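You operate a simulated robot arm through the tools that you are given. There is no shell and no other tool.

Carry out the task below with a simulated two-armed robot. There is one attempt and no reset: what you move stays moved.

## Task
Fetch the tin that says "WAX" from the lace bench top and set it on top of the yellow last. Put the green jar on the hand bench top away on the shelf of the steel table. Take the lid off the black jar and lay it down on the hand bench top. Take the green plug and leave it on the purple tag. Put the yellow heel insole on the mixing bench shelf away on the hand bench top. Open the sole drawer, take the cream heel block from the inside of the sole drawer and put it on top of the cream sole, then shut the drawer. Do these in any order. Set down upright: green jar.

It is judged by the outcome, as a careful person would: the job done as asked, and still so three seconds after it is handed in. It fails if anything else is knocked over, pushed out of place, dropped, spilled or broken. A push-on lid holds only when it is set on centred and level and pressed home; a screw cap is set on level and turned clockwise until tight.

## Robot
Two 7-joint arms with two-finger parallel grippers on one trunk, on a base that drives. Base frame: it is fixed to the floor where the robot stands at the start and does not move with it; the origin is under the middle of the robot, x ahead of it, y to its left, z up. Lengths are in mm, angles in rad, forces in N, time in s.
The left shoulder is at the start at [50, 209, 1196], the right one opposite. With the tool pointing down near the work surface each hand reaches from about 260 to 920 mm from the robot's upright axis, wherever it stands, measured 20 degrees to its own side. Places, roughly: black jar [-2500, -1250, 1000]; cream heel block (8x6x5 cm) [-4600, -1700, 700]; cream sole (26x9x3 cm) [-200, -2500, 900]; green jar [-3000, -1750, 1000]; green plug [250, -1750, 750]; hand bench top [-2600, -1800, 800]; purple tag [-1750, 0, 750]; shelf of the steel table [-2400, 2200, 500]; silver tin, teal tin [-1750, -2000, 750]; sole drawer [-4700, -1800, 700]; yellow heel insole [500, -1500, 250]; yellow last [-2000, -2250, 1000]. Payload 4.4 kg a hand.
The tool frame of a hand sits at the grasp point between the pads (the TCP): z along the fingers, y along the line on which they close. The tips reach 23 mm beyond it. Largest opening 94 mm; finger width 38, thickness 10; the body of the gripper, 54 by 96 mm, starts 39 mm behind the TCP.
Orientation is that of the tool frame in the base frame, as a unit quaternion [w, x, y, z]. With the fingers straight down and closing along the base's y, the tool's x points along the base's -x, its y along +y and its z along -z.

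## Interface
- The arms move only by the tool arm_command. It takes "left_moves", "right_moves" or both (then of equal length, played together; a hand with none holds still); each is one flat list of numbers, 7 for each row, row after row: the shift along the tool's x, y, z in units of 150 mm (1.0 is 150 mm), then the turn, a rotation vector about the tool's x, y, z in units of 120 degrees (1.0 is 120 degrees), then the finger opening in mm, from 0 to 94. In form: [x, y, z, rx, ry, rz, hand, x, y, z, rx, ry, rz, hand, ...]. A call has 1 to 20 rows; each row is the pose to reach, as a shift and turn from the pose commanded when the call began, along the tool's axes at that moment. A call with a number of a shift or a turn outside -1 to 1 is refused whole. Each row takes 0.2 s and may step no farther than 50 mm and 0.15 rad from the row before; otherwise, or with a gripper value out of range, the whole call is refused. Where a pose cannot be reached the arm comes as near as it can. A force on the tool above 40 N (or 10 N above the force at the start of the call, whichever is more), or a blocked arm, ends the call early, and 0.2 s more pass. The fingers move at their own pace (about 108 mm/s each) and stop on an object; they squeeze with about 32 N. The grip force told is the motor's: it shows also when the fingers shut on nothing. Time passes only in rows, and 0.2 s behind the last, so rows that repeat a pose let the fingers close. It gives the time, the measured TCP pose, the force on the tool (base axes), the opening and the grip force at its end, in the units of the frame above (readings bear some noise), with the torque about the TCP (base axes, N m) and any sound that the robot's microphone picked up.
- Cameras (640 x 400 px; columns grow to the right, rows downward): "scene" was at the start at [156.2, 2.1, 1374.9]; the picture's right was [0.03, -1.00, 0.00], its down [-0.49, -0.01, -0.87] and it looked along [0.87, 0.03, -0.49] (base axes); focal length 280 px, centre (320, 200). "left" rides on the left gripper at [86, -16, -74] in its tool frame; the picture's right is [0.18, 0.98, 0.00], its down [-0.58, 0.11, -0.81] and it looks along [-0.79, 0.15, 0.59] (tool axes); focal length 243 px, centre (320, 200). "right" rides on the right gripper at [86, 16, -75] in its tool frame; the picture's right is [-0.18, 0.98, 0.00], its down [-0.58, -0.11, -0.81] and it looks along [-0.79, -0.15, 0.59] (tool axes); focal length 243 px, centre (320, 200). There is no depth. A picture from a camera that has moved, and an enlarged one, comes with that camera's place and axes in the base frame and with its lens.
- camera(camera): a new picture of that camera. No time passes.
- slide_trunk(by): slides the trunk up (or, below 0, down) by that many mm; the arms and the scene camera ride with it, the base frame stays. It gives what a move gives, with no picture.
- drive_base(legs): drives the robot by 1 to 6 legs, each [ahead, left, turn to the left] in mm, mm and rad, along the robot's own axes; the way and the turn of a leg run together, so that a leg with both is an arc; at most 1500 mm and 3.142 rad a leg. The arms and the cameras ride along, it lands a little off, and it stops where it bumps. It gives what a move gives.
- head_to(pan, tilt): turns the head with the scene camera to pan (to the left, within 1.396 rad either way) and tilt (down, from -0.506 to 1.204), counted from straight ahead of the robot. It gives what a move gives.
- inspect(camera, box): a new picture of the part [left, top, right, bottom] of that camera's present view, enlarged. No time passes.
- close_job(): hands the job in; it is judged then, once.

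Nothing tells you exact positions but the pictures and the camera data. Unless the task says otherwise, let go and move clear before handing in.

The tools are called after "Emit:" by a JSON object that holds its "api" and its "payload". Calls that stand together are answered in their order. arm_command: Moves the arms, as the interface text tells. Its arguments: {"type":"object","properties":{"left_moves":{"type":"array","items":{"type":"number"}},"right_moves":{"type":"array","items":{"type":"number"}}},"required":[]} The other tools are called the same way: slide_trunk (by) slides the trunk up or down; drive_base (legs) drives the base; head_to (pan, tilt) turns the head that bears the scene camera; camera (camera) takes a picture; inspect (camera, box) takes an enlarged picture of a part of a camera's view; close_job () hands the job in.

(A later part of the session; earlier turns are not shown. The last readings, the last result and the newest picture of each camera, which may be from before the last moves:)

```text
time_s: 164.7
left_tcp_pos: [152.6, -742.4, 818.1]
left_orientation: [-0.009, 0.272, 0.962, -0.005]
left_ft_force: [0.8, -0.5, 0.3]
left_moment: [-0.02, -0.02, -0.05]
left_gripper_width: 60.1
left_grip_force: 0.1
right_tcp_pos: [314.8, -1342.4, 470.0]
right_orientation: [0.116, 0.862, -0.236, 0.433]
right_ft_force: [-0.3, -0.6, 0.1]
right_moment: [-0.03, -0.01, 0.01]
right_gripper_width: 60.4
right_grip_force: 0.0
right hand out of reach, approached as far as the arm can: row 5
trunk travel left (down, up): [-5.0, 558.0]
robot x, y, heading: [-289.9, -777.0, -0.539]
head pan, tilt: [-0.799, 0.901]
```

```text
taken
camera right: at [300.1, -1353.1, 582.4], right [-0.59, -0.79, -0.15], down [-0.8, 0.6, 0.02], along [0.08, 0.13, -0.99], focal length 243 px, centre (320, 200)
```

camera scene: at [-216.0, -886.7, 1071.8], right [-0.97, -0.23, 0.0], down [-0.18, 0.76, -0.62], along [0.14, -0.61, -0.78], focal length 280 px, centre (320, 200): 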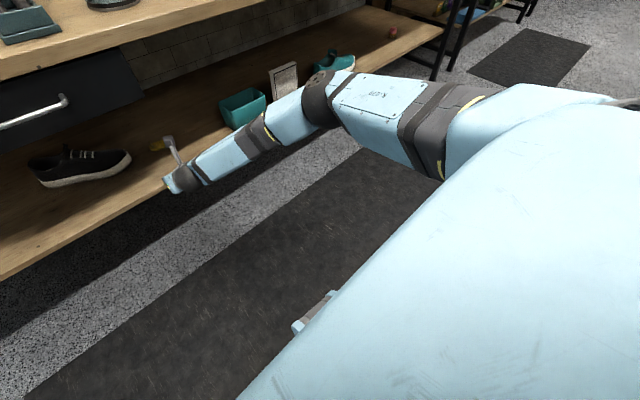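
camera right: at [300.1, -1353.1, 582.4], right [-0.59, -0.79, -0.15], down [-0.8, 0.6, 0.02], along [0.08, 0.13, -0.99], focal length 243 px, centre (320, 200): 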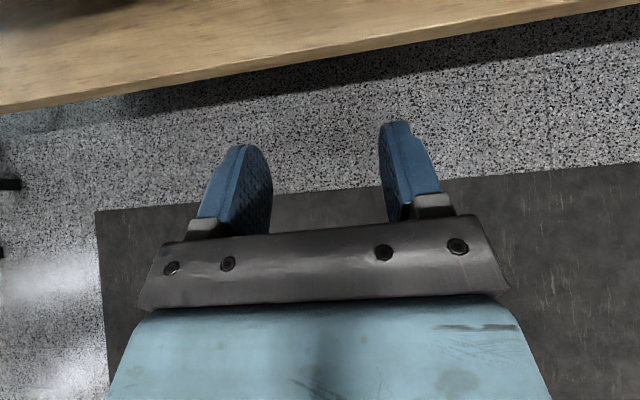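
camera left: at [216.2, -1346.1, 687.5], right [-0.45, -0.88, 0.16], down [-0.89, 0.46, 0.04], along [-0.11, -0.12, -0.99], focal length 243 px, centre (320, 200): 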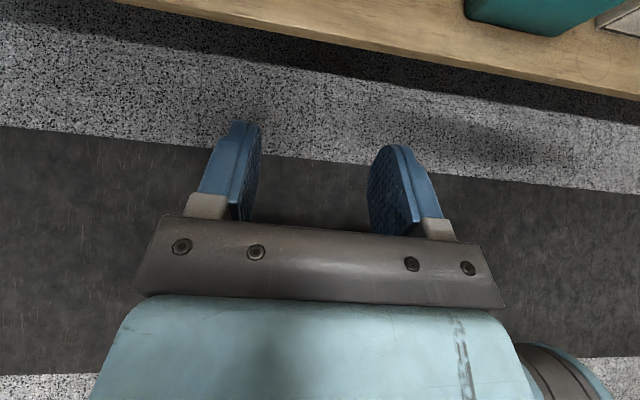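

The right arm is now nearly straight and low, ready to enter. I'll drive forward in stages, checking clearance.

Emit:
{"api": "drive_base", "payload": {"legs": [[170, -30, 0]]}}

Emit:
{"api": "camera", "payload": {"camera": "scene"}}

Emit:
{"api": "camera", "payload": {"camera": "right"}}

```text
time_s: 166.2
left_tcp_pos: [282.4, -854.2, 818.3]
left_orientation: [-0.008, 0.271, 0.963, -0.004]
left_ft_force: [0.1, 0.1, 0.1]
left_moment: [0.0, -0.03, -0.03]
left_gripper_width: 59.8
left_grip_force: 0.1
right_tcp_pos: [446.6, -1453.5, 468.6]
right_orientation: [0.114, 0.863, -0.236, 0.432]
right_ft_force: [0.2, -0.5, -0.3]
right_moment: [0.03, 0.0, -0.02]
right_gripper_width: 60.2
right_grip_force: 0.0
trunk travel left (down, up): [-5.0, 558.0]
robot x, y, heading: [-158.3, -892.6, -0.541]
head pan, tilt: [-0.799, 0.901]
```

```text
taken
camera scene: at [-85.7, -1000.7, 1071.7], right [-0.97, -0.23, 0.0], down [-0.18, 0.76, -0.62], along [0.14, -0.6, -0.78], focal length 280 px, centre (320, 200)
```

scene: 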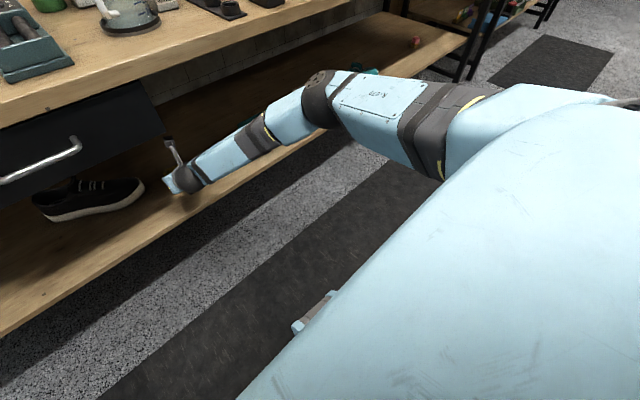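

```text
taken
camera right: at [431.0, -1465.7, 581.4], right [-0.59, -0.79, -0.15], down [-0.8, 0.6, 0.02], along [0.08, 0.14, -0.99], focal length 243 px, centre (320, 200)
```

right: 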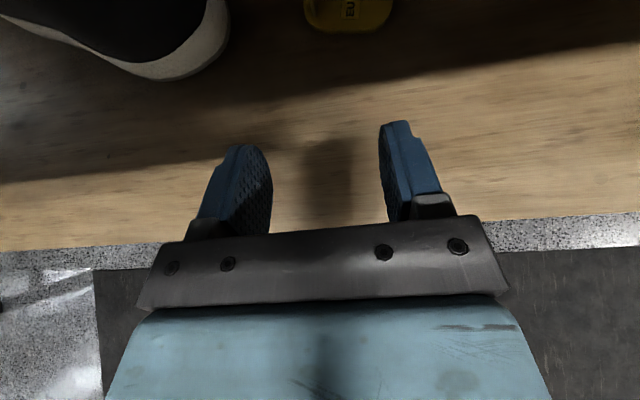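

The right camera now sees the insole just ahead between the fingers' line. Driving a bit further in.

Emit:
{"api": "drive_base", "payload": {"legs": [[80, 0, 0]]}}

Emit:
{"api": "camera", "payload": {"camera": "right"}}

Emit:
{"api": "camera", "payload": {"camera": "scene"}}

```text
time_s: 167.3
left_tcp_pos: [351.1, -895.5, 818.7]
left_orientation: [-0.009, 0.271, 0.962, -0.005]
left_ft_force: [0.1, 0.6, -0.7]
left_moment: [-0.02, 0.01, 0.0]
left_gripper_width: 59.8
left_grip_force: 0.1
right_tcp_pos: [513.9, -1495.0, 468.1]
right_orientation: [0.115, 0.863, -0.236, 0.432]
right_ft_force: [0.2, -0.2, -0.1]
right_moment: [-0.02, 0.02, -0.03]
right_gripper_width: 59.8
right_grip_force: 0.0
trunk travel left (down, up): [-5.0, 558.0]
robot x, y, heading: [-93.6, -930.6, -0.541]
head pan, tilt: [-0.799, 0.901]
```

```text
taken
camera right: at [499.0, -1506.7, 581.3], right [-0.59, -0.79, -0.15], down [-0.8, 0.6, 0.02], along [0.08, 0.14, -0.99], focal length 243 px, centre (320, 200)
```

right: 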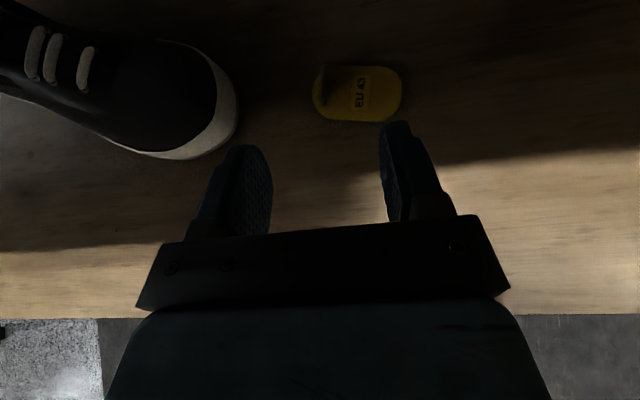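

```text
taken
camera scene: at [-17.6, -1041.7, 1071.7], right [-0.97, -0.23, 0.0], down [-0.18, 0.76, -0.62], along [0.14, -0.6, -0.78], focal length 280 px, centre (320, 200)
```

scene: 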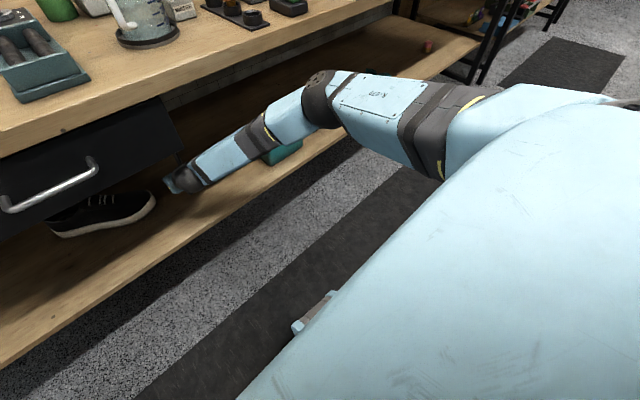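

The insole is clearly in view beneath the hand camera. Zooming to locate the tab.

Emit:
{"api": "inspect", "payload": {"camera": "right", "box": [280, 40, 440, 140]}}

```text
4.00 times, centred on (360, 90) of right
camera zoom: at [499.0, -1506.7, 581.3], right [-0.59, -0.79, -0.15], down [-0.8, 0.6, 0.02], along [0.08, 0.14, -0.99], focal length 970 px, centre (160, 640)
```

zoom: 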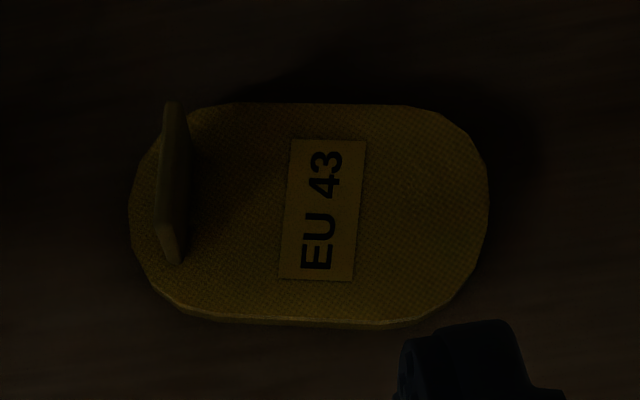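

The tab lies exactly along the hand's pointing axis, ~98 mm ahead. Advancing along the finger direction in two steps.

Emit:
{"api": "arm_command", "payload": {"right_moves": [0, 0, 0.15, 0, 0, 0, 54, 0, 0, 0.3, 0, 0, 0, 54, 0, 0, 0.4, 0, 0, 0, 54]}}

Emit:
{"api": "inspect", "payload": {"camera": "right", "box": [200, 40, 440, 190]}}

```text
time_s: 168.1
left_tcp_pos: [351.3, -894.6, 818.9]
left_orientation: [-0.009, 0.271, 0.962, -0.004]
left_ft_force: [-0.6, -0.2, -1.1]
left_moment: [-0.02, 0.0, -0.02]
left_gripper_width: 60.0
left_grip_force: 0.1
right_tcp_pos: [555.3, -1520.4, 431.7]
right_orientation: [0.115, 0.863, -0.236, 0.432]
right_ft_force: [-0.6, -0.2, 0.0]
right_moment: [0.0, 0.02, -0.01]
right_gripper_width: 54.1
right_grip_force: 0.0
trunk travel left (down, up): [-5.0, 558.0]
robot x, y, heading: [-92.1, -935.8, -0.541]
head pan, tilt: [-0.799, 0.901]
```

```text
2.67 times, centred on (320, 115) of right
camera zoom: at [540.9, -1531.3, 545.2], right [-0.59, -0.79, -0.15], down [-0.8, 0.6, 0.02], along [0.08, 0.13, -0.99], focal length 647 px, centre (320, 427)
```

zoom: 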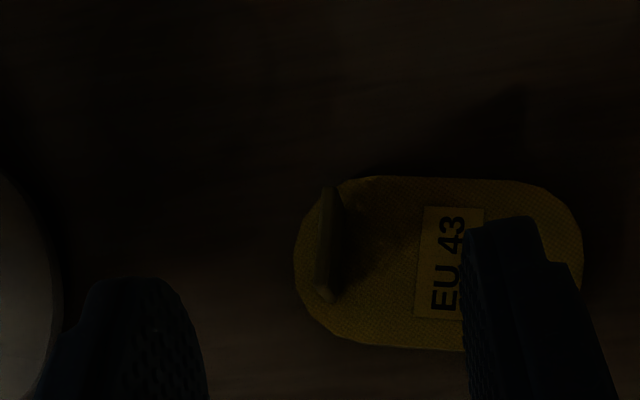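

Tab is centred between fingers. Advancing the final ~36 mm.

Emit:
{"api": "arm_command", "payload": {"right_moves": [0, 0, 0.12, 0, 0, 0, 54, 0, 0, 0.23, 0, 0, 0, 54, 0, 0, 0.23, 0, 0, 0, 54]}}

Emit:
{"api": "inspect", "payload": {"camera": "right", "box": [200, 60, 440, 210]}}

```text
time_s: 168.9
left_tcp_pos: [351.1, -896.8, 817.9]
left_orientation: [-0.008, 0.271, 0.962, -0.005]
left_ft_force: [0.1, 0.6, 0.1]
left_moment: [-0.03, 0.01, 0.01]
left_gripper_width: 59.8
left_grip_force: 0.0
right_tcp_pos: [573.1, -1529.7, 417.5]
right_orientation: [0.115, 0.863, -0.237, 0.432]
right_ft_force: [-0.1, 0.5, -0.2]
right_moment: [-0.02, -0.01, 0.0]
right_gripper_width: 54.5
right_grip_force: 0.0
right hand out of reach, approached as far as the arm can: row 2, 3
trunk travel left (down, up): [-5.0, 558.0]
robot x, y, heading: [-90.6, -933.2, -0.545]
head pan, tilt: [-0.799, 0.901]
```

```text
2.67 times, centred on (320, 135) of right
camera zoom: at [558.6, -1541.3, 529.6], right [-0.59, -0.79, -0.15], down [-0.8, 0.6, 0.02], along [0.08, 0.14, -0.99], focal length 647 px, centre (320, 373)
```

zoom: 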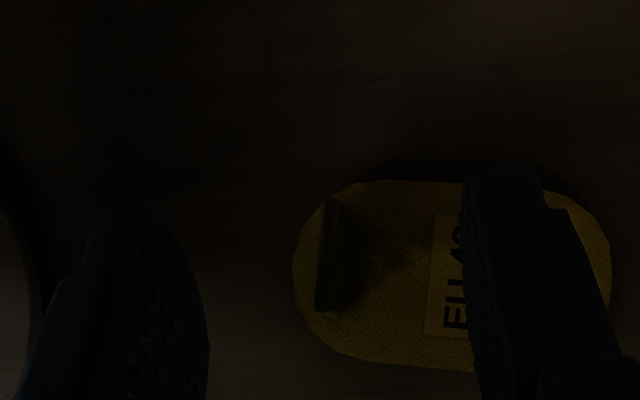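

The arm is at its reach limit; nudging the base forward ~20 mm, then finishing with the arm.

Emit:
{"api": "drive_base", "payload": {"legs": [[22, 0, 0]]}}

Emit:
{"api": "inspect", "payload": {"camera": "right", "box": [200, 60, 440, 210]}}

```text
time_s: 169.7
left_tcp_pos: [369.6, -907.6, 818.4]
left_orientation: [-0.008, 0.271, 0.962, -0.004]
left_ft_force: [0.1, -0.5, 0.5]
left_moment: [0.02, -0.02, 0.0]
left_gripper_width: 60.1
left_grip_force: 0.1
right_tcp_pos: [592.8, -1541.0, 417.5]
right_orientation: [0.114, 0.863, -0.236, 0.433]
right_ft_force: [0.3, 0.0, -0.4]
right_moment: [0.03, -0.04, 0.0]
right_gripper_width: 54.2
right_grip_force: 0.1
trunk travel left (down, up): [-5.0, 558.0]
robot x, y, heading: [-70.5, -946.3, -0.542]
head pan, tilt: [-0.799, 0.901]
```

```text
2.67 times, centred on (320, 135) of right
camera zoom: at [577.2, -1552.6, 529.4], right [-0.59, -0.79, -0.15], down [-0.8, 0.6, 0.02], along [0.08, 0.14, -0.99], focal length 647 px, centre (320, 373)
```

zoom: 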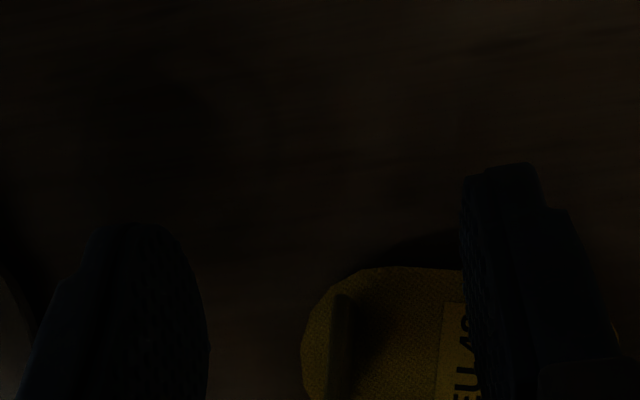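

The tab is centred laterally but slightly low relative to the pads. Lowering the hand ~8 mm, then closing.

Emit:
{"api": "arm_command", "payload": {"right_moves": [-0.022, 0, 0.015, 0, 0, 0, 54, -0.045, 0, 0.03, 0, 0, 0, 54, -0.045, 0, 0.03, 0, 0, 0, 54]}}

Emit:
{"api": "arm_command", "payload": {"right_moves": [0, 0, 0, 0, 0, 0, 30, 0, 0, 0, 0, 0, 0, 10, 0, 0, 0, 0, 0, 0, 0, 0, 0, 0, 0, 0, 0, 0]}}

Emit:
{"api": "inspect", "payload": {"camera": "right", "box": [200, 60, 440, 210]}}

```text
time_s: 170.5
left_tcp_pos: [370.7, -906.8, 818.1]
left_orientation: [-0.009, 0.271, 0.963, -0.004]
left_ft_force: [0.1, 0.0, -0.8]
left_moment: [0.01, -0.03, 0.0]
left_gripper_width: 60.0
left_grip_force: 0.2
right_tcp_pos: [592.0, -1540.8, 409.2]
right_orientation: [0.114, 0.862, -0.236, 0.433]
right_ft_force: [0.1, -0.8, 0.0]
right_moment: [0.01, -0.01, 0.04]
right_gripper_width: 54.0
right_grip_force: 0.0
trunk travel left (down, up): [-5.0, 558.0]
robot x, y, heading: [-68.2, -943.6, -0.54]
head pan, tilt: [-0.799, 0.901]
```

```text
time_s: 171.5
left_tcp_pos: [369.1, -906.8, 818.0]
left_orientation: [-0.009, 0.272, 0.962, -0.005]
left_ft_force: [0.5, 0.6, 0.2]
left_moment: [-0.01, -0.03, 0.0]
left_gripper_width: 60.0
left_grip_force: 0.1
right_tcp_pos: [590.4, -1540.0, 409.1]
right_orientation: [0.115, 0.862, -0.237, 0.433]
right_ft_force: [0.8, 0.4, -0.2]
right_moment: [0.02, 0.0, 0.01]
right_gripper_width: 2.5
right_grip_force: 32.1
trunk travel left (down, up): [-5.0, 558.0]
robot x, y, heading: [-72.5, -942.5, -0.542]
head pan, tilt: [-0.799, 0.901]
```

```text
2.67 times, centred on (320, 135) of right
camera zoom: at [575.9, -1551.9, 521.6], right [-0.59, -0.79, -0.15], down [-0.8, 0.6, 0.02], along [0.08, 0.13, -0.99], focal length 647 px, centre (320, 373)
```

zoom: 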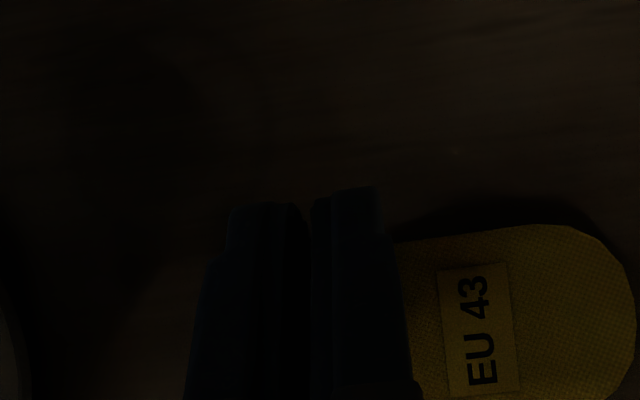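

Fingers stopped at 2.5 mm — likely on the thin tab. Lifting slightly to verify.

Emit:
{"api": "arm_command", "payload": {"right_moves": [0.08, 0, -0.06, 0, 0, 0, 0, 0.16, 0, -0.12, 0, 0, 0, 0, 0.24, 0, -0.18, 0, 0, 0, 0]}}

Emit:
{"api": "inspect", "payload": {"camera": "right", "box": [200, 60, 440, 210]}}

```text
time_s: 172.3
left_tcp_pos: [370.3, -906.6, 817.5]
left_orientation: [-0.009, 0.272, 0.962, -0.004]
left_ft_force: [-0.9, -0.2, 0.0]
left_moment: [0.0, 0.02, 0.0]
left_gripper_width: 59.8
left_grip_force: 0.0
right_tcp_pos: [590.9, -1540.6, 453.2]
right_orientation: [0.115, 0.862, -0.237, 0.432]
right_ft_force: [-0.7, -0.3, 0.0]
right_moment: [0.01, -0.01, -0.02]
right_gripper_width: 2.8
right_grip_force: 32.3
right hand out of reach, approached as far as the arm can: row 1, 2
trunk travel left (down, up): [-5.0, 558.0]
robot x, y, heading: [-71.2, -942.9, -0.549]
head pan, tilt: [-0.799, 0.901]
```

```text
2.67 times, centred on (320, 135) of right
camera zoom: at [576.3, -1552.6, 566.6], right [-0.59, -0.79, -0.15], down [-0.8, 0.6, 0.02], along [0.08, 0.13, -0.99], focal length 647 px, centre (320, 373)
```

zoom: 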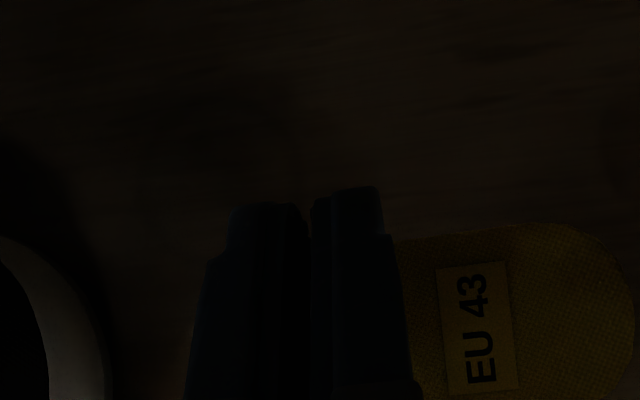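

The insole is securely held by its tab. Backing the base straight out of the bench.

Emit:
{"api": "drive_base", "payload": {"legs": [[-340, 0, 0]]}}

Emit:
{"api": "camera", "payload": {"camera": "right"}}

Emit:
{"api": "head_to", "payload": {"pan": -0.3, "tilt": 0.8}}

Emit:
{"api": "camera", "payload": {"camera": "scene"}}

```text
time_s: 174.5
left_tcp_pos: [82.2, -734.0, 818.0]
left_orientation: [-0.008, 0.271, 0.962, -0.005]
left_ft_force: [-0.5, -0.8, -0.4]
left_moment: [0.02, 0.03, 0.02]
left_gripper_width: 60.0
left_grip_force: 0.2
right_tcp_pos: [304.8, -1368.9, 452.8]
right_orientation: [0.114, 0.863, -0.236, 0.433]
right_ft_force: [0.7, 0.5, -0.6]
right_moment: [0.02, -0.03, 0.03]
right_gripper_width: 2.8
right_grip_force: 32.9
trunk travel left (down, up): [-5.0, 558.0]
robot x, y, heading: [-360.2, -773.1, -0.545]
head pan, tilt: [-0.799, 0.901]
```

```text
taken
camera right: at [289.7, -1380.1, 566.5], right [-0.59, -0.79, -0.15], down [-0.8, 0.6, 0.02], along [0.08, 0.13, -0.99], focal length 243 px, centre (320, 200)
```

right: 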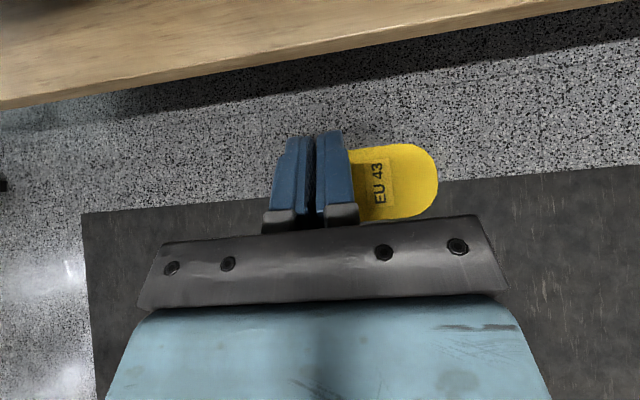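

```text
time_s: 175.4
left_tcp_pos: [82.8, -734.4, 818.2]
left_orientation: [-0.008, 0.271, 0.963, -0.005]
left_ft_force: [0.1, 0.1, 0.6]
left_moment: [0.04, -0.02, -0.01]
left_gripper_width: 59.9
left_grip_force: 0.1
right_tcp_pos: [304.8, -1369.5, 453.8]
right_orientation: [0.114, 0.862, -0.236, 0.433]
right_ft_force: [-0.4, 0.4, 0.1]
right_moment: [0.03, 0.0, -0.03]
right_gripper_width: 2.8
right_grip_force: 32.1
trunk travel left (down, up): [-5.0, 558.0]
robot x, y, heading: [-358.9, -772.2, -0.534]
head pan, tilt: [-0.3, 0.799]
```

```text
taken
camera scene: at [-249.6, -867.0, 1079.7], right [-0.75, -0.67, 0.0], down [-0.48, 0.53, -0.7], along [0.46, -0.52, -0.72], focal length 280 px, centre (320, 200)
```

scene: 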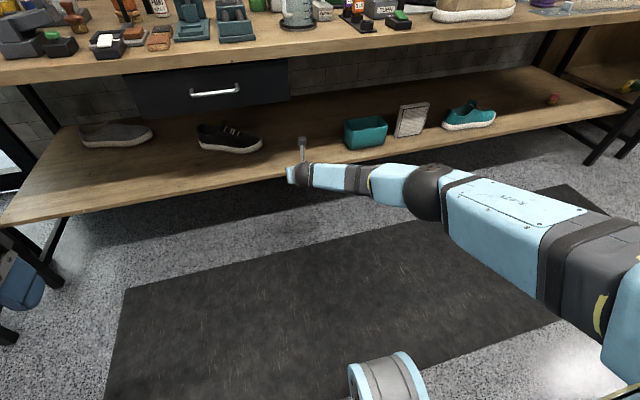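

Insole retrieved cleanly. Now I'll retract the right arm partway with a steeper pitch and raise the trunk.

Emit:
{"api": "arm_command", "payload": {"right_moves": [-0.02, 0, -0.184, 0, -0.04, 0, 0, -0.04, 0, -0.368, 0, -0.08, 0, 0, -0.06, 0, -0.552, 0, -0.12, 0, 0, -0.085, 0, -0.736, 0, -0.16, 0, 0, -0.105, 0, -0.92, 0, -0.2, 0, 0]}}

Emit:
{"api": "slide_trunk", "payload": {"by": 270}}

Emit:
{"api": "camera", "payload": {"camera": "scene"}}

```text
time_s: 176.6
left_tcp_pos: [82.4, -734.3, 819.1]
left_orientation: [-0.009, 0.272, 0.962, -0.005]
left_ft_force: [-0.1, 0.0, 0.0]
left_moment: [-0.01, 0.03, 0.02]
left_gripper_width: 60.0
left_grip_force: 0.0
right_tcp_pos: [201.3, -1309.1, 524.2]
right_orientation: [0.063, 0.934, -0.255, 0.243]
right_ft_force: [0.2, 0.5, -0.6]
right_moment: [-0.03, 0.0, -0.01]
right_gripper_width: 2.5
right_grip_force: 31.9
trunk travel left (down, up): [-5.0, 558.0]
robot x, y, heading: [-358.4, -771.6, -0.537]
head pan, tilt: [-0.3, 0.799]
```

```text
time_s: 179.3
left_tcp_pos: [82.5, -734.0, 1087.8]
left_orientation: [-0.008, 0.272, 0.962, -0.005]
left_ft_force: [-0.2, -0.7, 0.3]
left_moment: [-0.01, 0.0, -0.02]
left_gripper_width: 60.1
left_grip_force: 0.1
right_tcp_pos: [202.6, -1308.3, 794.9]
right_orientation: [0.062, 0.934, -0.255, 0.244]
right_ft_force: [-1.1, -0.2, -0.1]
right_moment: [0.03, 0.0, -0.03]
right_gripper_width: 2.8
right_grip_force: 32.0
trunk travel left (down, up): [-275.0, 288.0]
robot x, y, heading: [-355.8, -768.3, -0.539]
head pan, tilt: [-0.3, 0.799]
```

```text
taken
camera scene: at [-249.4, -867.0, 1349.6], right [-0.75, -0.67, 0.0], down [-0.48, 0.53, -0.7], along [0.46, -0.52, -0.72], focal length 280 px, centre (320, 200)
```

scene: 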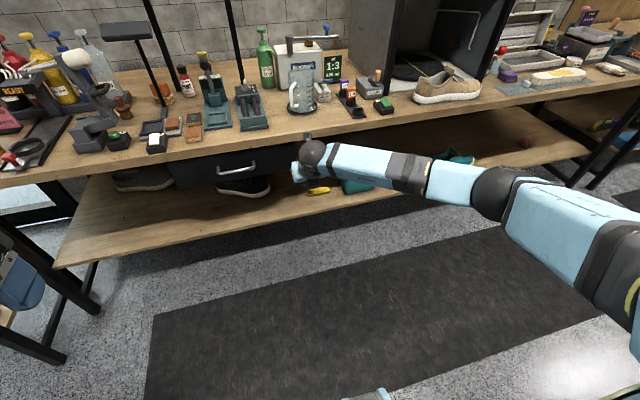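

Bringing the right hand back to vertical and closer to the body.

Emit:
{"api": "arm_command", "payload": {"right_moves": [-0.056, 0, -0.2, 0, -0.048, 0, 0, -0.113, 0, -0.4, 0, -0.096, 0, 0, -0.17, 0, -0.6, 0, -0.144, 0, 0, -0.226, 0, -0.8, 0, -0.192, 0, 0, -0.283, 0, -0.999, 0, -0.24, 0, 0]}}

Emit:
{"api": "arm_command", "payload": {"right_moves": [-0.2, 0, -0.2, 0, 0, 0, 0, -0.4, 0, -0.4, 0, 0, 0, 0, -0.6, 0, -0.6, 0, 0, 0, 0, -0.8, 0, -0.8, 0, 0, 0, 0, -0.95, 0, -0.95, 0, 0, 0, 0]}}

Emit:
{"api": "camera", "payload": {"camera": "right"}}

Emit:
{"api": "camera", "payload": {"camera": "scene"}}

```text
time_s: 180.6
left_tcp_pos: [82.1, -735.1, 1088.2]
left_orientation: [-0.008, 0.271, 0.962, -0.005]
left_ft_force: [-0.1, 0.3, 0.5]
left_moment: [0.01, 0.01, -0.02]
left_gripper_width: 60.0
left_grip_force: 0.1
right_tcp_pos: [105.0, -1252.0, 904.9]
right_orientation: [-0.003, 0.965, -0.261, 0.003]
right_ft_force: [-0.7, -0.4, -0.9]
right_moment: [0.0, -0.05, 0.0]
right_gripper_width: 2.6
right_grip_force: 31.9
trunk travel left (down, up): [-275.0, 288.0]
robot x, y, heading: [-360.1, -768.4, -0.54]
head pan, tilt: [-0.3, 0.799]
```

```text
time_s: 181.8
left_tcp_pos: [82.3, -734.8, 1088.5]
left_orientation: [-0.007, 0.272, 0.962, -0.005]
left_ft_force: [0.6, 0.2, -0.5]
left_moment: [-0.01, 0.0, 0.0]
left_gripper_width: 60.2
left_grip_force: 0.1
right_tcp_pos: [-19.7, -1181.3, 1046.3]
right_orientation: [-0.003, 0.965, -0.262, 0.004]
right_ft_force: [0.8, 0.9, -0.4]
right_moment: [-0.01, -0.04, -0.03]
right_gripper_width: 2.8
right_grip_force: 32.2
trunk travel left (down, up): [-275.0, 288.0]
robot x, y, heading: [-353.8, -771.1, -0.534]
head pan, tilt: [-0.3, 0.799]
```

```text
taken
camera right: at [47.0, -1239.6, 1119.7], right [-0.66, -0.75, -0.01], down [-0.45, 0.39, 0.8], along [-0.6, 0.53, -0.6], focal length 243 px, centre (320, 200)
```

right: 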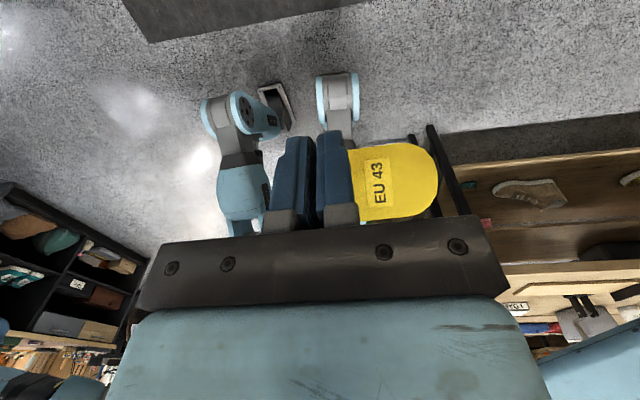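

```text
taken
camera scene: at [-249.9, -866.6, 1349.7], right [-0.75, -0.67, 0.0], down [-0.48, 0.53, -0.7], along [0.47, -0.52, -0.72], focal length 280 px, centre (320, 200)
```

scene: 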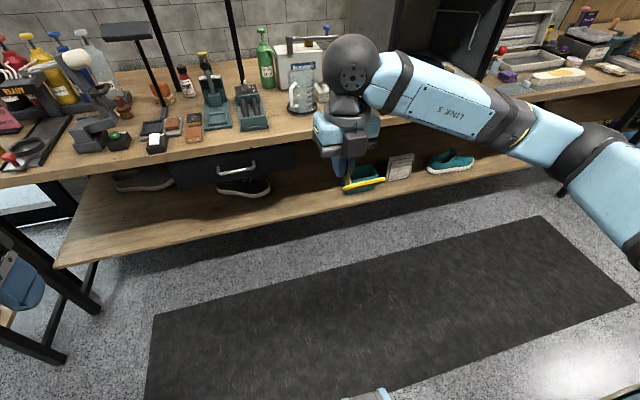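

Next is the lace bench on the other aisle side. I'll strafe down this aisle and then turn to face the island.

Emit:
{"api": "drive_base", "payload": {"legs": [[150, -890, 0], [0, -890, 0]]}}

Emit:
{"api": "head_to", "payload": {"pan": -1.38, "tilt": 0.45}}

Emit:
{"api": "camera", "payload": {"camera": "scene"}}

```text
time_s: 197.6
left_tcp_pos: [-694.6, -2329.9, 1089.4]
left_orientation: [-0.008, 0.266, 0.964, -0.005]
left_ft_force: [0.5, -0.2, -0.2]
left_moment: [0.0, 0.0, 0.0]
left_gripper_width: 59.9
left_grip_force: 0.0
right_tcp_pos: [-790.9, -2778.1, 1045.6]
right_orientation: [-0.003, 0.966, -0.258, 0.004]
right_ft_force: [-0.4, -0.3, -0.1]
right_moment: [0.01, 0.01, -0.01]
right_gripper_width: 2.6
right_grip_force: 32.0
trunk travel left (down, up): [-275.0, 288.0]
robot x, y, heading: [-1137.3, -2368.1, -0.533]
head pan, tilt: [-0.3, 0.799]
```

```text
time_s: 198.9
left_tcp_pos: [-694.3, -2330.2, 1089.1]
left_orientation: [-0.009, 0.267, 0.964, -0.005]
left_ft_force: [-0.6, 0.9, -0.7]
left_moment: [0.03, -0.02, 0.03]
left_gripper_width: 60.0
left_grip_force: 0.1
right_tcp_pos: [-790.8, -2779.1, 1045.9]
right_orientation: [-0.003, 0.966, -0.258, 0.003]
right_ft_force: [-0.3, -0.8, -1.6]
right_moment: [0.01, 0.03, -0.02]
right_gripper_width: 2.8
right_grip_force: 31.7
trunk travel left (down, up): [-275.0, 288.0]
robot x, y, heading: [-1136.3, -2371.7, -0.532]
head pan, tilt: [-1.381, 0.45]
```

```text
taken
camera scene: at [-1109.8, -2492.7, 1380.1], right [-0.94, 0.33, 0.0], down [0.15, 0.41, -0.9], along [-0.3, -0.85, -0.44], focal length 280 px, centre (320, 200)
```

scene: 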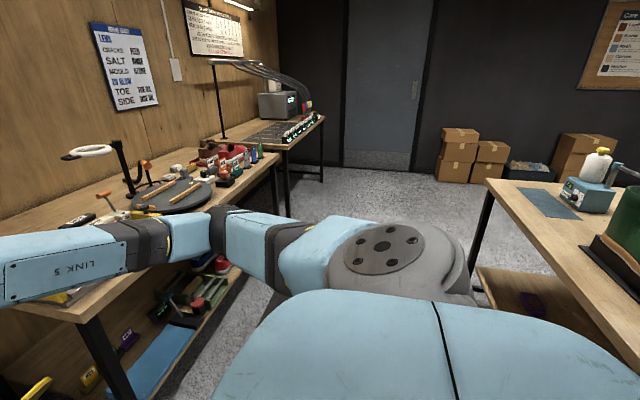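

The far-end passage is open. Turning around to face the lace bench side of the island.

Emit:
{"api": "drive_base", "payload": {"legs": [[50, 0, 0], [0, 0, 1.57], [0, 0, 1.545]]}}

Emit:
{"api": "head_to", "payload": {"pan": 0.0, "tilt": 0.6}}

Emit:
{"api": "camera", "payload": {"camera": "scene"}}

```text
time_s: 207.4
left_tcp_pos: [-1534.4, -2426.5, 1087.6]
left_orientation: [-0.004, 0.96, -0.28, 0.008]
left_ft_force: [0.6, 0.9, 0.5]
left_moment: [0.0, -0.03, 0.01]
left_gripper_width: 59.7
left_grip_force: 0.0
right_tcp_pos: [-1425.7, -1980.0, 1045.4]
right_orientation: [-0.003, 0.271, 0.963, -0.003]
right_ft_force: [0.1, -0.1, -0.2]
right_moment: [0.02, 0.0, 0.0]
right_gripper_width: 2.6
right_grip_force: 32.5
trunk travel left (down, up): [-275.0, 288.0]
robot x, y, heading: [-1094.4, -2400.0, 2.584]
head pan, tilt: [-1.381, 0.45]
```

```text
time_s: 209.0
left_tcp_pos: [-1534.0, -2426.5, 1089.1]
left_orientation: [-0.004, 0.96, -0.278, 0.008]
left_ft_force: [0.0, 0.4, 0.0]
left_moment: [0.03, 0.02, 0.01]
left_gripper_width: 60.2
left_grip_force: 0.0
right_tcp_pos: [-1425.7, -1981.4, 1044.7]
right_orientation: [-0.004, 0.271, 0.963, -0.003]
right_ft_force: [0.7, 0.5, -0.7]
right_moment: [-0.03, 0.01, 0.04]
right_gripper_width: 2.6
right_grip_force: 31.9
trunk travel left (down, up): [-275.0, 288.0]
robot x, y, heading: [-1089.8, -2397.1, 2.583]
head pan, tilt: [0.0, 0.6]
```

```text
taken
camera scene: at [-1226.4, -2314.7, 1366.6], right [0.53, 0.85, 0.0], down [0.48, -0.3, -0.83], along [-0.7, 0.44, -0.56], focal length 280 px, centre (320, 200)
```

scene: 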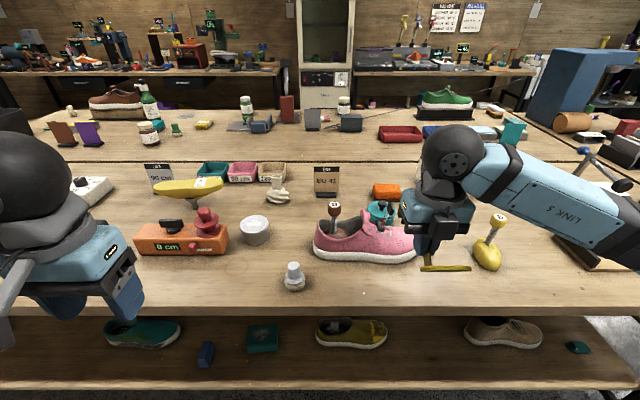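

I see the lace bench: a yellow last on a stand at left, a silver tin, a pink shoe, and a teal tin behind it. Zooming to read the tins' labels.

Emit:
{"api": "inspect", "payload": {"camera": "scene", "box": [130, 150, 330, 275]}}

Emit:
{"api": "inspect", "payload": {"camera": "scene", "box": [300, 160, 460, 260]}}

Emit:
{"api": "inspect", "payload": {"camera": "scene", "box": [40, 80, 360, 180]}}

```text
3.20 times, centred on (230, 212) of scene
camera zoom: at [-1226.4, -2314.7, 1366.6], right [0.53, 0.85, 0.0], down [0.48, -0.3, -0.83], along [-0.7, 0.44, -0.56], focal length 895 px, centre (608, 160)
```

zoom: 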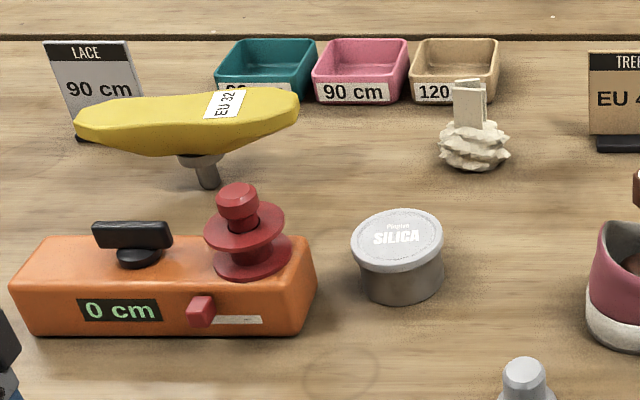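

```text
4.00 times, centred on (380, 210) of scene
camera zoom: at [-1226.4, -2314.7, 1366.6], right [0.53, 0.85, 0.0], down [0.48, -0.3, -0.83], along [-0.7, 0.44, -0.56], focal length 1118 px, centre (80, 160)
```

zoom: 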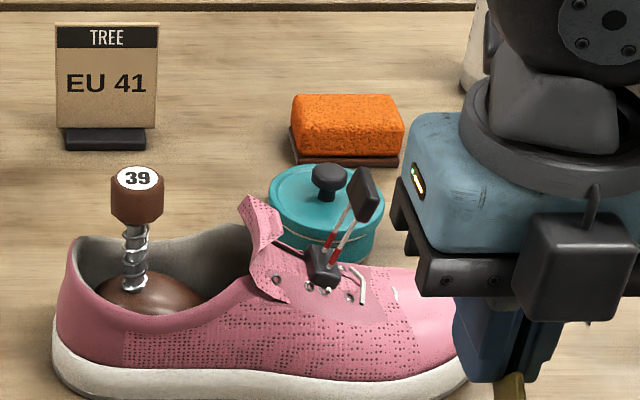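

```text
2.00 times, centred on (200, 130) of scene
camera zoom: at [-1226.4, -2314.7, 1366.6], right [0.53, 0.85, 0.0], down [0.48, -0.3, -0.83], along [-0.7, 0.44, -0.56], focal length 559 px, centre (560, 340)
```

zoom: 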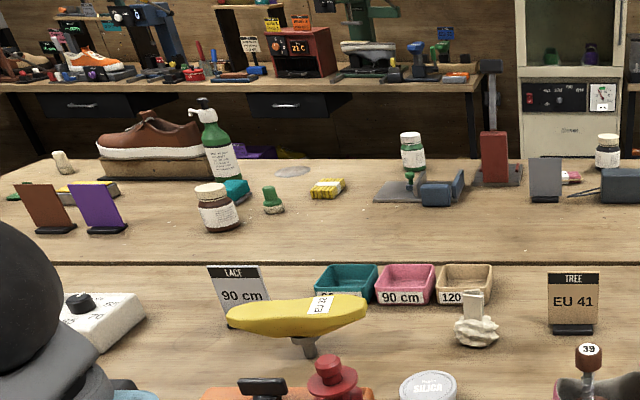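

The silver tin reads "SILICA", so the teal knobbed tin behind the pink shoe should be the WAX one; I need to verify. I'll shift right and look from higher up.

Emit:
{"api": "drive_base", "payload": {"legs": [[0, -320, 0]]}}

Emit:
{"api": "slide_trunk", "payload": {"by": 200}}

Emit:
{"api": "head_to", "payload": {"pan": 0.1, "tilt": 0.8}}

Emit:
{"api": "camera", "payload": {"camera": "scene"}}

```text
time_s: 212.4
left_tcp_pos: [-1365.8, -2155.0, 1088.6]
left_orientation: [-0.005, 0.96, -0.278, 0.009]
left_ft_force: [0.2, 0.4, 0.2]
left_moment: [0.02, 0.0, 0.02]
left_gripper_width: 59.9
left_grip_force: 0.1
right_tcp_pos: [-1256.7, -1709.4, 1045.7]
right_orientation: [-0.005, 0.27, 0.963, -0.002]
right_ft_force: [-0.4, -0.8, -0.6]
right_moment: [0.02, -0.05, 0.0]
right_gripper_width: 2.6
right_grip_force: 31.8
trunk travel left (down, up): [-275.0, 288.0]
robot x, y, heading: [-924.2, -2123.7, 2.587]
head pan, tilt: [0.0, 0.6]
```

```text
time_s: 214.5
left_tcp_pos: [-1365.1, -2154.6, 1288.3]
left_orientation: [-0.004, 0.96, -0.279, 0.009]
left_ft_force: [0.1, -0.2, 0.2]
left_moment: [-0.01, -0.02, 0.0]
left_gripper_width: 59.9
left_grip_force: 0.0
right_tcp_pos: [-1257.0, -1708.8, 1245.1]
right_orientation: [-0.003, 0.27, 0.963, -0.003]
right_ft_force: [-0.9, -0.3, -0.6]
right_moment: [0.0, 0.01, 0.02]
right_gripper_width: 3.0
right_grip_force: 32.1
trunk travel left (down, up): [-475.0, 88.0]
robot x, y, heading: [-922.2, -2127.0, 2.586]
head pan, tilt: [0.0, 0.6]
```

```text
time_s: 215.3
left_tcp_pos: [-1365.6, -2154.6, 1288.6]
left_orientation: [-0.004, 0.96, -0.28, 0.009]
left_ft_force: [0.3, -0.5, 0.2]
left_moment: [0.02, 0.01, 0.04]
left_gripper_width: 60.1
left_grip_force: 0.0
right_tcp_pos: [-1256.5, -1708.6, 1245.5]
right_orientation: [-0.004, 0.27, 0.963, -0.003]
right_ft_force: [0.5, 0.2, -1.0]
right_moment: [-0.01, 0.01, 0.01]
right_gripper_width: 2.8
right_grip_force: 32.0
trunk travel left (down, up): [-475.0, 88.0]
robot x, y, heading: [-921.9, -2123.6, 2.585]
head pan, tilt: [0.099, 0.799]
```

```text
taken
camera scene: at [-1054.6, -2054.0, 1549.7], right [0.44, 0.9, 0.0], down [0.64, -0.32, -0.7], along [-0.63, 0.31, -0.72], focal length 280 px, centre (320, 200)
```

scene: 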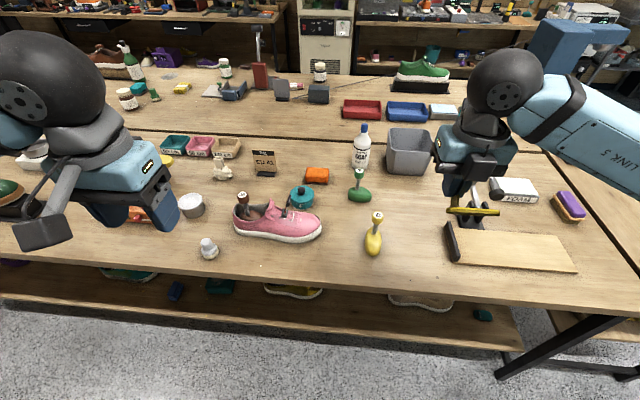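

Emit:
{"api": "inspect", "payload": {"camera": "scene", "box": [220, 150, 340, 250]}}

Emit:
{"api": "inspect", "payload": {"camera": "scene", "box": [100, 30, 340, 180]}}

```text
4.00 times, centred on (280, 200) of scene
camera zoom: at [-1054.6, -2054.0, 1549.7], right [0.44, 0.9, 0.0], down [0.64, -0.32, -0.7], along [-0.63, 0.31, -0.72], focal length 1118 px, centre (480, 200)
```

zoom: 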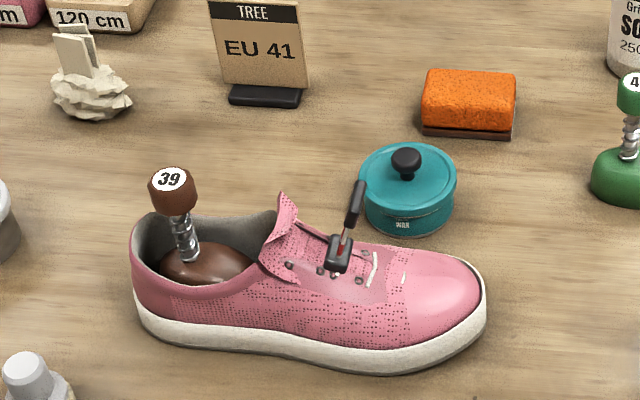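

```text
2.67 times, centred on (220, 105) of scene
camera zoom: at [-1054.6, -2054.0, 1549.7], right [0.44, 0.9, 0.0], down [0.64, -0.32, -0.7], along [-0.63, 0.31, -0.72], focal length 746 px, centre (587, 453)
```

zoom: 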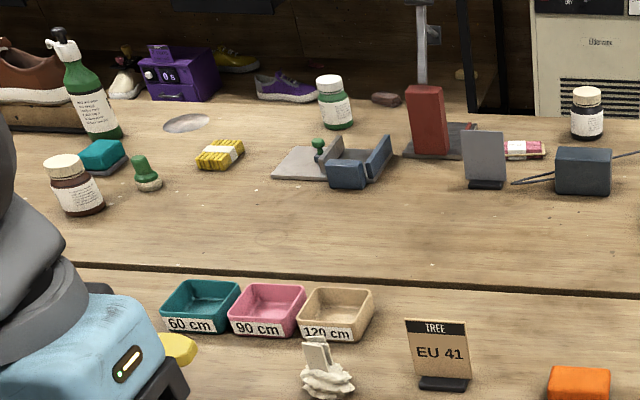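

The teal tin's side label reads "WAX"; it's at about (-1696, -1807), top z≈873, ~82 mm wide. I'll roll the left hand 180° so its camera stays clear of the lacing tool, then go above the tin.

Emit:
{"api": "arm_command", "payload": {"left_moves": [0, 0, 0, 0, 0, -0.068, 92, 0, 0, 0, 0, 0, -0.136, 92, 0, 0, 0, 0, 0, -0.204, 92, 0, 0, 0, 0, 0, -0.272, 92, 0, 0, 0, 0, 0, -0.34, 92, 0, 0, 0, 0, 0, -0.408, 92, 0, 0, 0, 0, 0, -0.476, 92, 0, 0, 0, 0, 0, -0.544, 92, 0, 0, 0, 0, 0, -0.612, 92, 0, 0, 0, 0, 0, -0.68, 92, 0, 0, 0, 0, 0, -0.75, 92]}}

Emit:
{"api": "arm_command", "payload": {"left_moves": [0, 0, 0, 0, 0, -0.068, 92, 0, 0, 0, 0, 0, -0.136, 92, 0, 0, 0, 0, 0, -0.204, 92, 0, 0, 0, 0, 0, -0.272, 92, 0, 0, 0, 0, 0, -0.34, 92, 0, 0, 0, 0, 0, -0.408, 92, 0, 0, 0, 0, 0, -0.476, 92, 0, 0, 0, 0, 0, -0.544, 92, 0, 0, 0, 0, 0, -0.612, 92, 0, 0, 0, 0, 0, -0.68, 92, 0, 0, 0, 0, 0, -0.75, 92]}}

Emit:
{"api": "slide_trunk", "payload": {"by": -150}}

Emit:
{"api": "camera", "payload": {"camera": "scene"}}

```text
time_s: 217.7
left_tcp_pos: [-1364.8, -2155.3, 1289.5]
left_orientation: [0.003, 0.876, 0.482, 0.01]
left_ft_force: [1.1, 0.0, 0.3]
left_moment: [0.0, 0.02, 0.01]
left_gripper_width: 91.8
left_grip_force: 0.0
right_tcp_pos: [-1256.9, -1708.3, 1244.7]
right_orientation: [-0.004, 0.27, 0.963, -0.003]
right_ft_force: [-0.1, 0.0, 0.1]
right_moment: [0.01, -0.01, -0.02]
right_gripper_width: 2.5
right_grip_force: 31.8
trunk travel left (down, up): [-475.0, 88.0]
robot x, y, heading: [-921.1, -2129.3, 2.583]
head pan, tilt: [0.099, 0.799]
```

```text
time_s: 220.1
left_tcp_pos: [-1364.8, -2154.8, 1287.2]
left_orientation: [0.009, 0.279, 0.96, 0.004]
left_ft_force: [-0.4, 0.6, -0.2]
left_moment: [0.01, -0.01, 0.0]
left_gripper_width: 91.9
left_grip_force: 0.0
right_tcp_pos: [-1257.6, -1709.4, 1245.8]
right_orientation: [-0.003, 0.269, 0.963, -0.002]
right_ft_force: [0.1, 0.3, 0.1]
right_moment: [0.0, 0.02, -0.01]
right_gripper_width: 2.8
right_grip_force: 31.7
trunk travel left (down, up): [-475.0, 88.0]
robot x, y, heading: [-920.5, -2122.8, 2.587]
head pan, tilt: [0.099, 0.799]
```

```text
time_s: 221.8
left_tcp_pos: [-1364.9, -2155.2, 1137.5]
left_orientation: [0.008, 0.278, 0.96, 0.005]
left_ft_force: [0.2, -0.3, 0.8]
left_moment: [-0.03, 0.03, -0.01]
left_gripper_width: 92.3
left_grip_force: 0.0
right_tcp_pos: [-1256.3, -1708.2, 1096.5]
right_orientation: [-0.005, 0.27, 0.963, -0.002]
right_ft_force: [-0.3, 0.3, 0.0]
right_moment: [-0.01, -0.01, 0.0]
right_gripper_width: 2.7
right_grip_force: 31.9
trunk travel left (down, up): [-325.0, 238.0]
robot x, y, heading: [-920.9, -2125.7, 2.582]
head pan, tilt: [0.099, 0.799]
```

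```text
taken
camera scene: at [-1054.4, -2054.1, 1399.8], right [0.44, 0.9, 0.0], down [0.64, -0.32, -0.7], along [-0.63, 0.31, -0.72], focal length 280 px, centre (320, 200)
```

scene: 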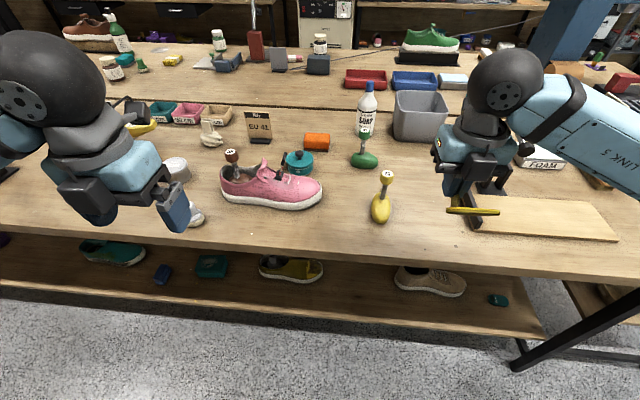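

Moving the left hand at height over to the tin.

Emit:
{"api": "arm_command", "payload": {"left_moves": [0.26, 0.065, 0, 0, 0, 0, 92, 0.52, 0.13, 0, 0, 0, 0, 92, 0.777, 0.194, 0, 0, 0, 0, 92]}}

Emit:
{"api": "arm_command", "payload": {"left_moves": [0.26, 0.065, 0, 0, 0, 0, 92, 0.52, 0.13, 0, 0, 0, 0, 92, 0.777, 0.194, 0, 0, 0, 0, 92]}}

Emit:
{"api": "arm_command", "payload": {"left_moves": [0.26, 0.065, 0, 0, 0, 0, 92, 0.52, 0.13, 0, 0, 0, 0, 92, 0.777, 0.194, 0, 0, 0, 0, 92]}}

Emit:
{"api": "camera", "payload": {"camera": "left"}}

Emit:
{"api": "camera", "payload": {"camera": "scene"}}

```text
time_s: 222.6
left_tcp_pos: [-1448.1, -2066.6, 1137.1]
left_orientation: [0.008, 0.279, 0.96, 0.003]
left_ft_force: [-0.3, 1.1, -0.4]
left_moment: [0.01, -0.01, 0.0]
left_gripper_width: 92.2
left_grip_force: 0.1
right_tcp_pos: [-1257.3, -1708.5, 1095.4]
right_orientation: [-0.003, 0.269, 0.963, -0.002]
right_ft_force: [-0.6, 0.7, -0.3]
right_moment: [-0.01, 0.04, 0.04]
right_gripper_width: 3.1
right_grip_force: 32.0
trunk travel left (down, up): [-325.0, 238.0]
robot x, y, heading: [-922.4, -2124.9, 2.586]
head pan, tilt: [0.099, 0.799]
```

```text
time_s: 223.4
left_tcp_pos: [-1530.7, -1980.1, 1135.1]
left_orientation: [0.009, 0.279, 0.96, 0.005]
left_ft_force: [-0.5, 0.7, 0.0]
left_moment: [-0.02, 0.03, -0.03]
left_gripper_width: 92.1
left_grip_force: 0.0
right_tcp_pos: [-1256.6, -1708.5, 1092.7]
right_orientation: [-0.003, 0.27, 0.963, -0.003]
right_ft_force: [-0.1, 0.5, -0.4]
right_moment: [-0.04, 0.01, -0.01]
right_gripper_width: 2.5
right_grip_force: 32.1
trunk travel left (down, up): [-325.0, 238.0]
robot x, y, heading: [-920.9, -2120.2, 2.585]
head pan, tilt: [0.099, 0.799]
```

```text
time_s: 224.2
left_tcp_pos: [-1614.3, -1893.4, 1133.6]
left_orientation: [0.009, 0.279, 0.96, 0.004]
left_ft_force: [-0.4, -0.2, -0.1]
left_moment: [0.0, 0.0, 0.02]
left_gripper_width: 92.0
left_grip_force: 0.1
right_tcp_pos: [-1257.2, -1707.1, 1096.5]
right_orientation: [-0.003, 0.269, 0.963, -0.003]
right_ft_force: [0.4, 0.2, -1.4]
right_moment: [-0.04, -0.02, 0.02]
right_gripper_width: 2.7
right_grip_force: 32.5
trunk travel left (down, up): [-325.0, 238.0]
robot x, y, heading: [-922.7, -2125.1, 2.581]
head pan, tilt: [0.099, 0.799]
```

```text
taken
camera left: at [-1696.4, -1860.7, 1206.6], right [0.37, 0.93, 0.01], down [0.53, -0.22, 0.82], along [0.76, -0.3, -0.58], focal length 243 px, centre (320, 200)
```

left: 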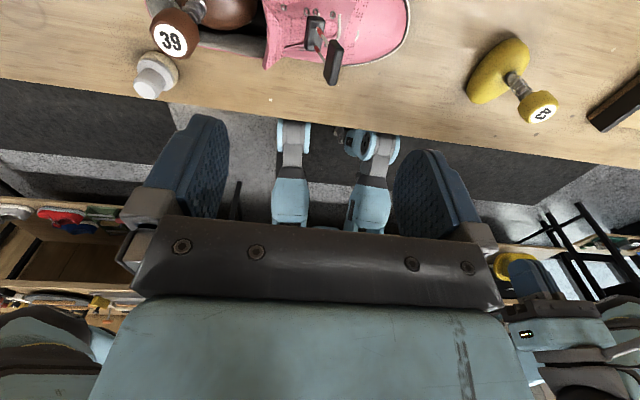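

```text
taken
camera scene: at [-1054.7, -2052.6, 1399.5], right [0.44, 0.9, 0.0], down [0.64, -0.32, -0.7], along [-0.63, 0.31, -0.72], focal length 280 px, centre (320, 200)
```

scene: 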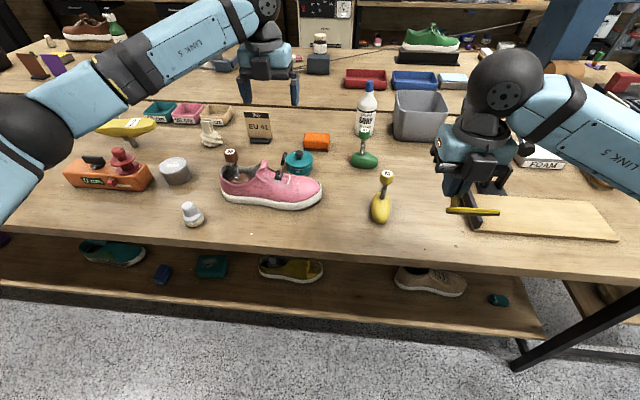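

Emit:
{"api": "inspect", "payload": {"camera": "scene", "box": [240, 110, 360, 210]}}

Emit:
{"api": "inspect", "payload": {"camera": "scene", "box": [60, 90, 220, 190]}}

```text
4.00 times, centred on (300, 160) of scene
camera zoom: at [-1054.7, -2052.6, 1399.5], right [0.44, 0.9, 0.0], down [0.64, -0.32, -0.7], along [-0.63, 0.31, -0.72], focal length 1118 px, centre (400, 360)
```

zoom: 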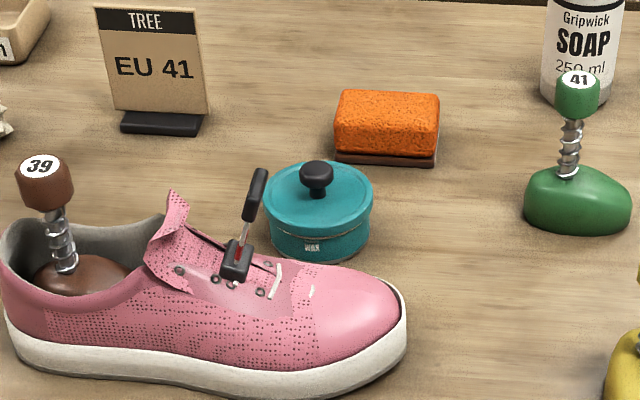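

```text
4.00 times, centred on (140, 140) of scene
camera zoom: at [-1054.7, -2052.6, 1399.5], right [0.44, 0.9, 0.0], down [0.64, -0.32, -0.7], along [-0.63, 0.31, -0.72], focal length 1118 px, centre (1040, 440)
```

zoom: 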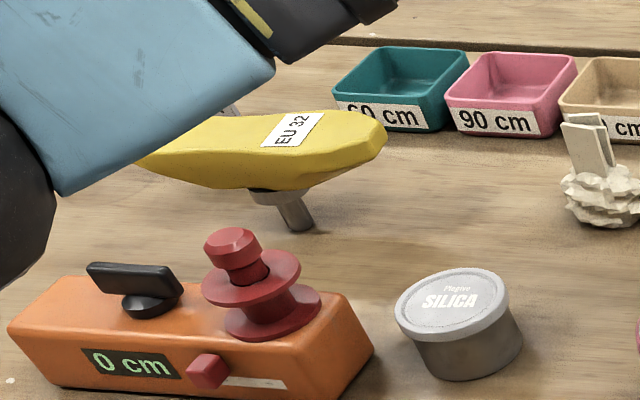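

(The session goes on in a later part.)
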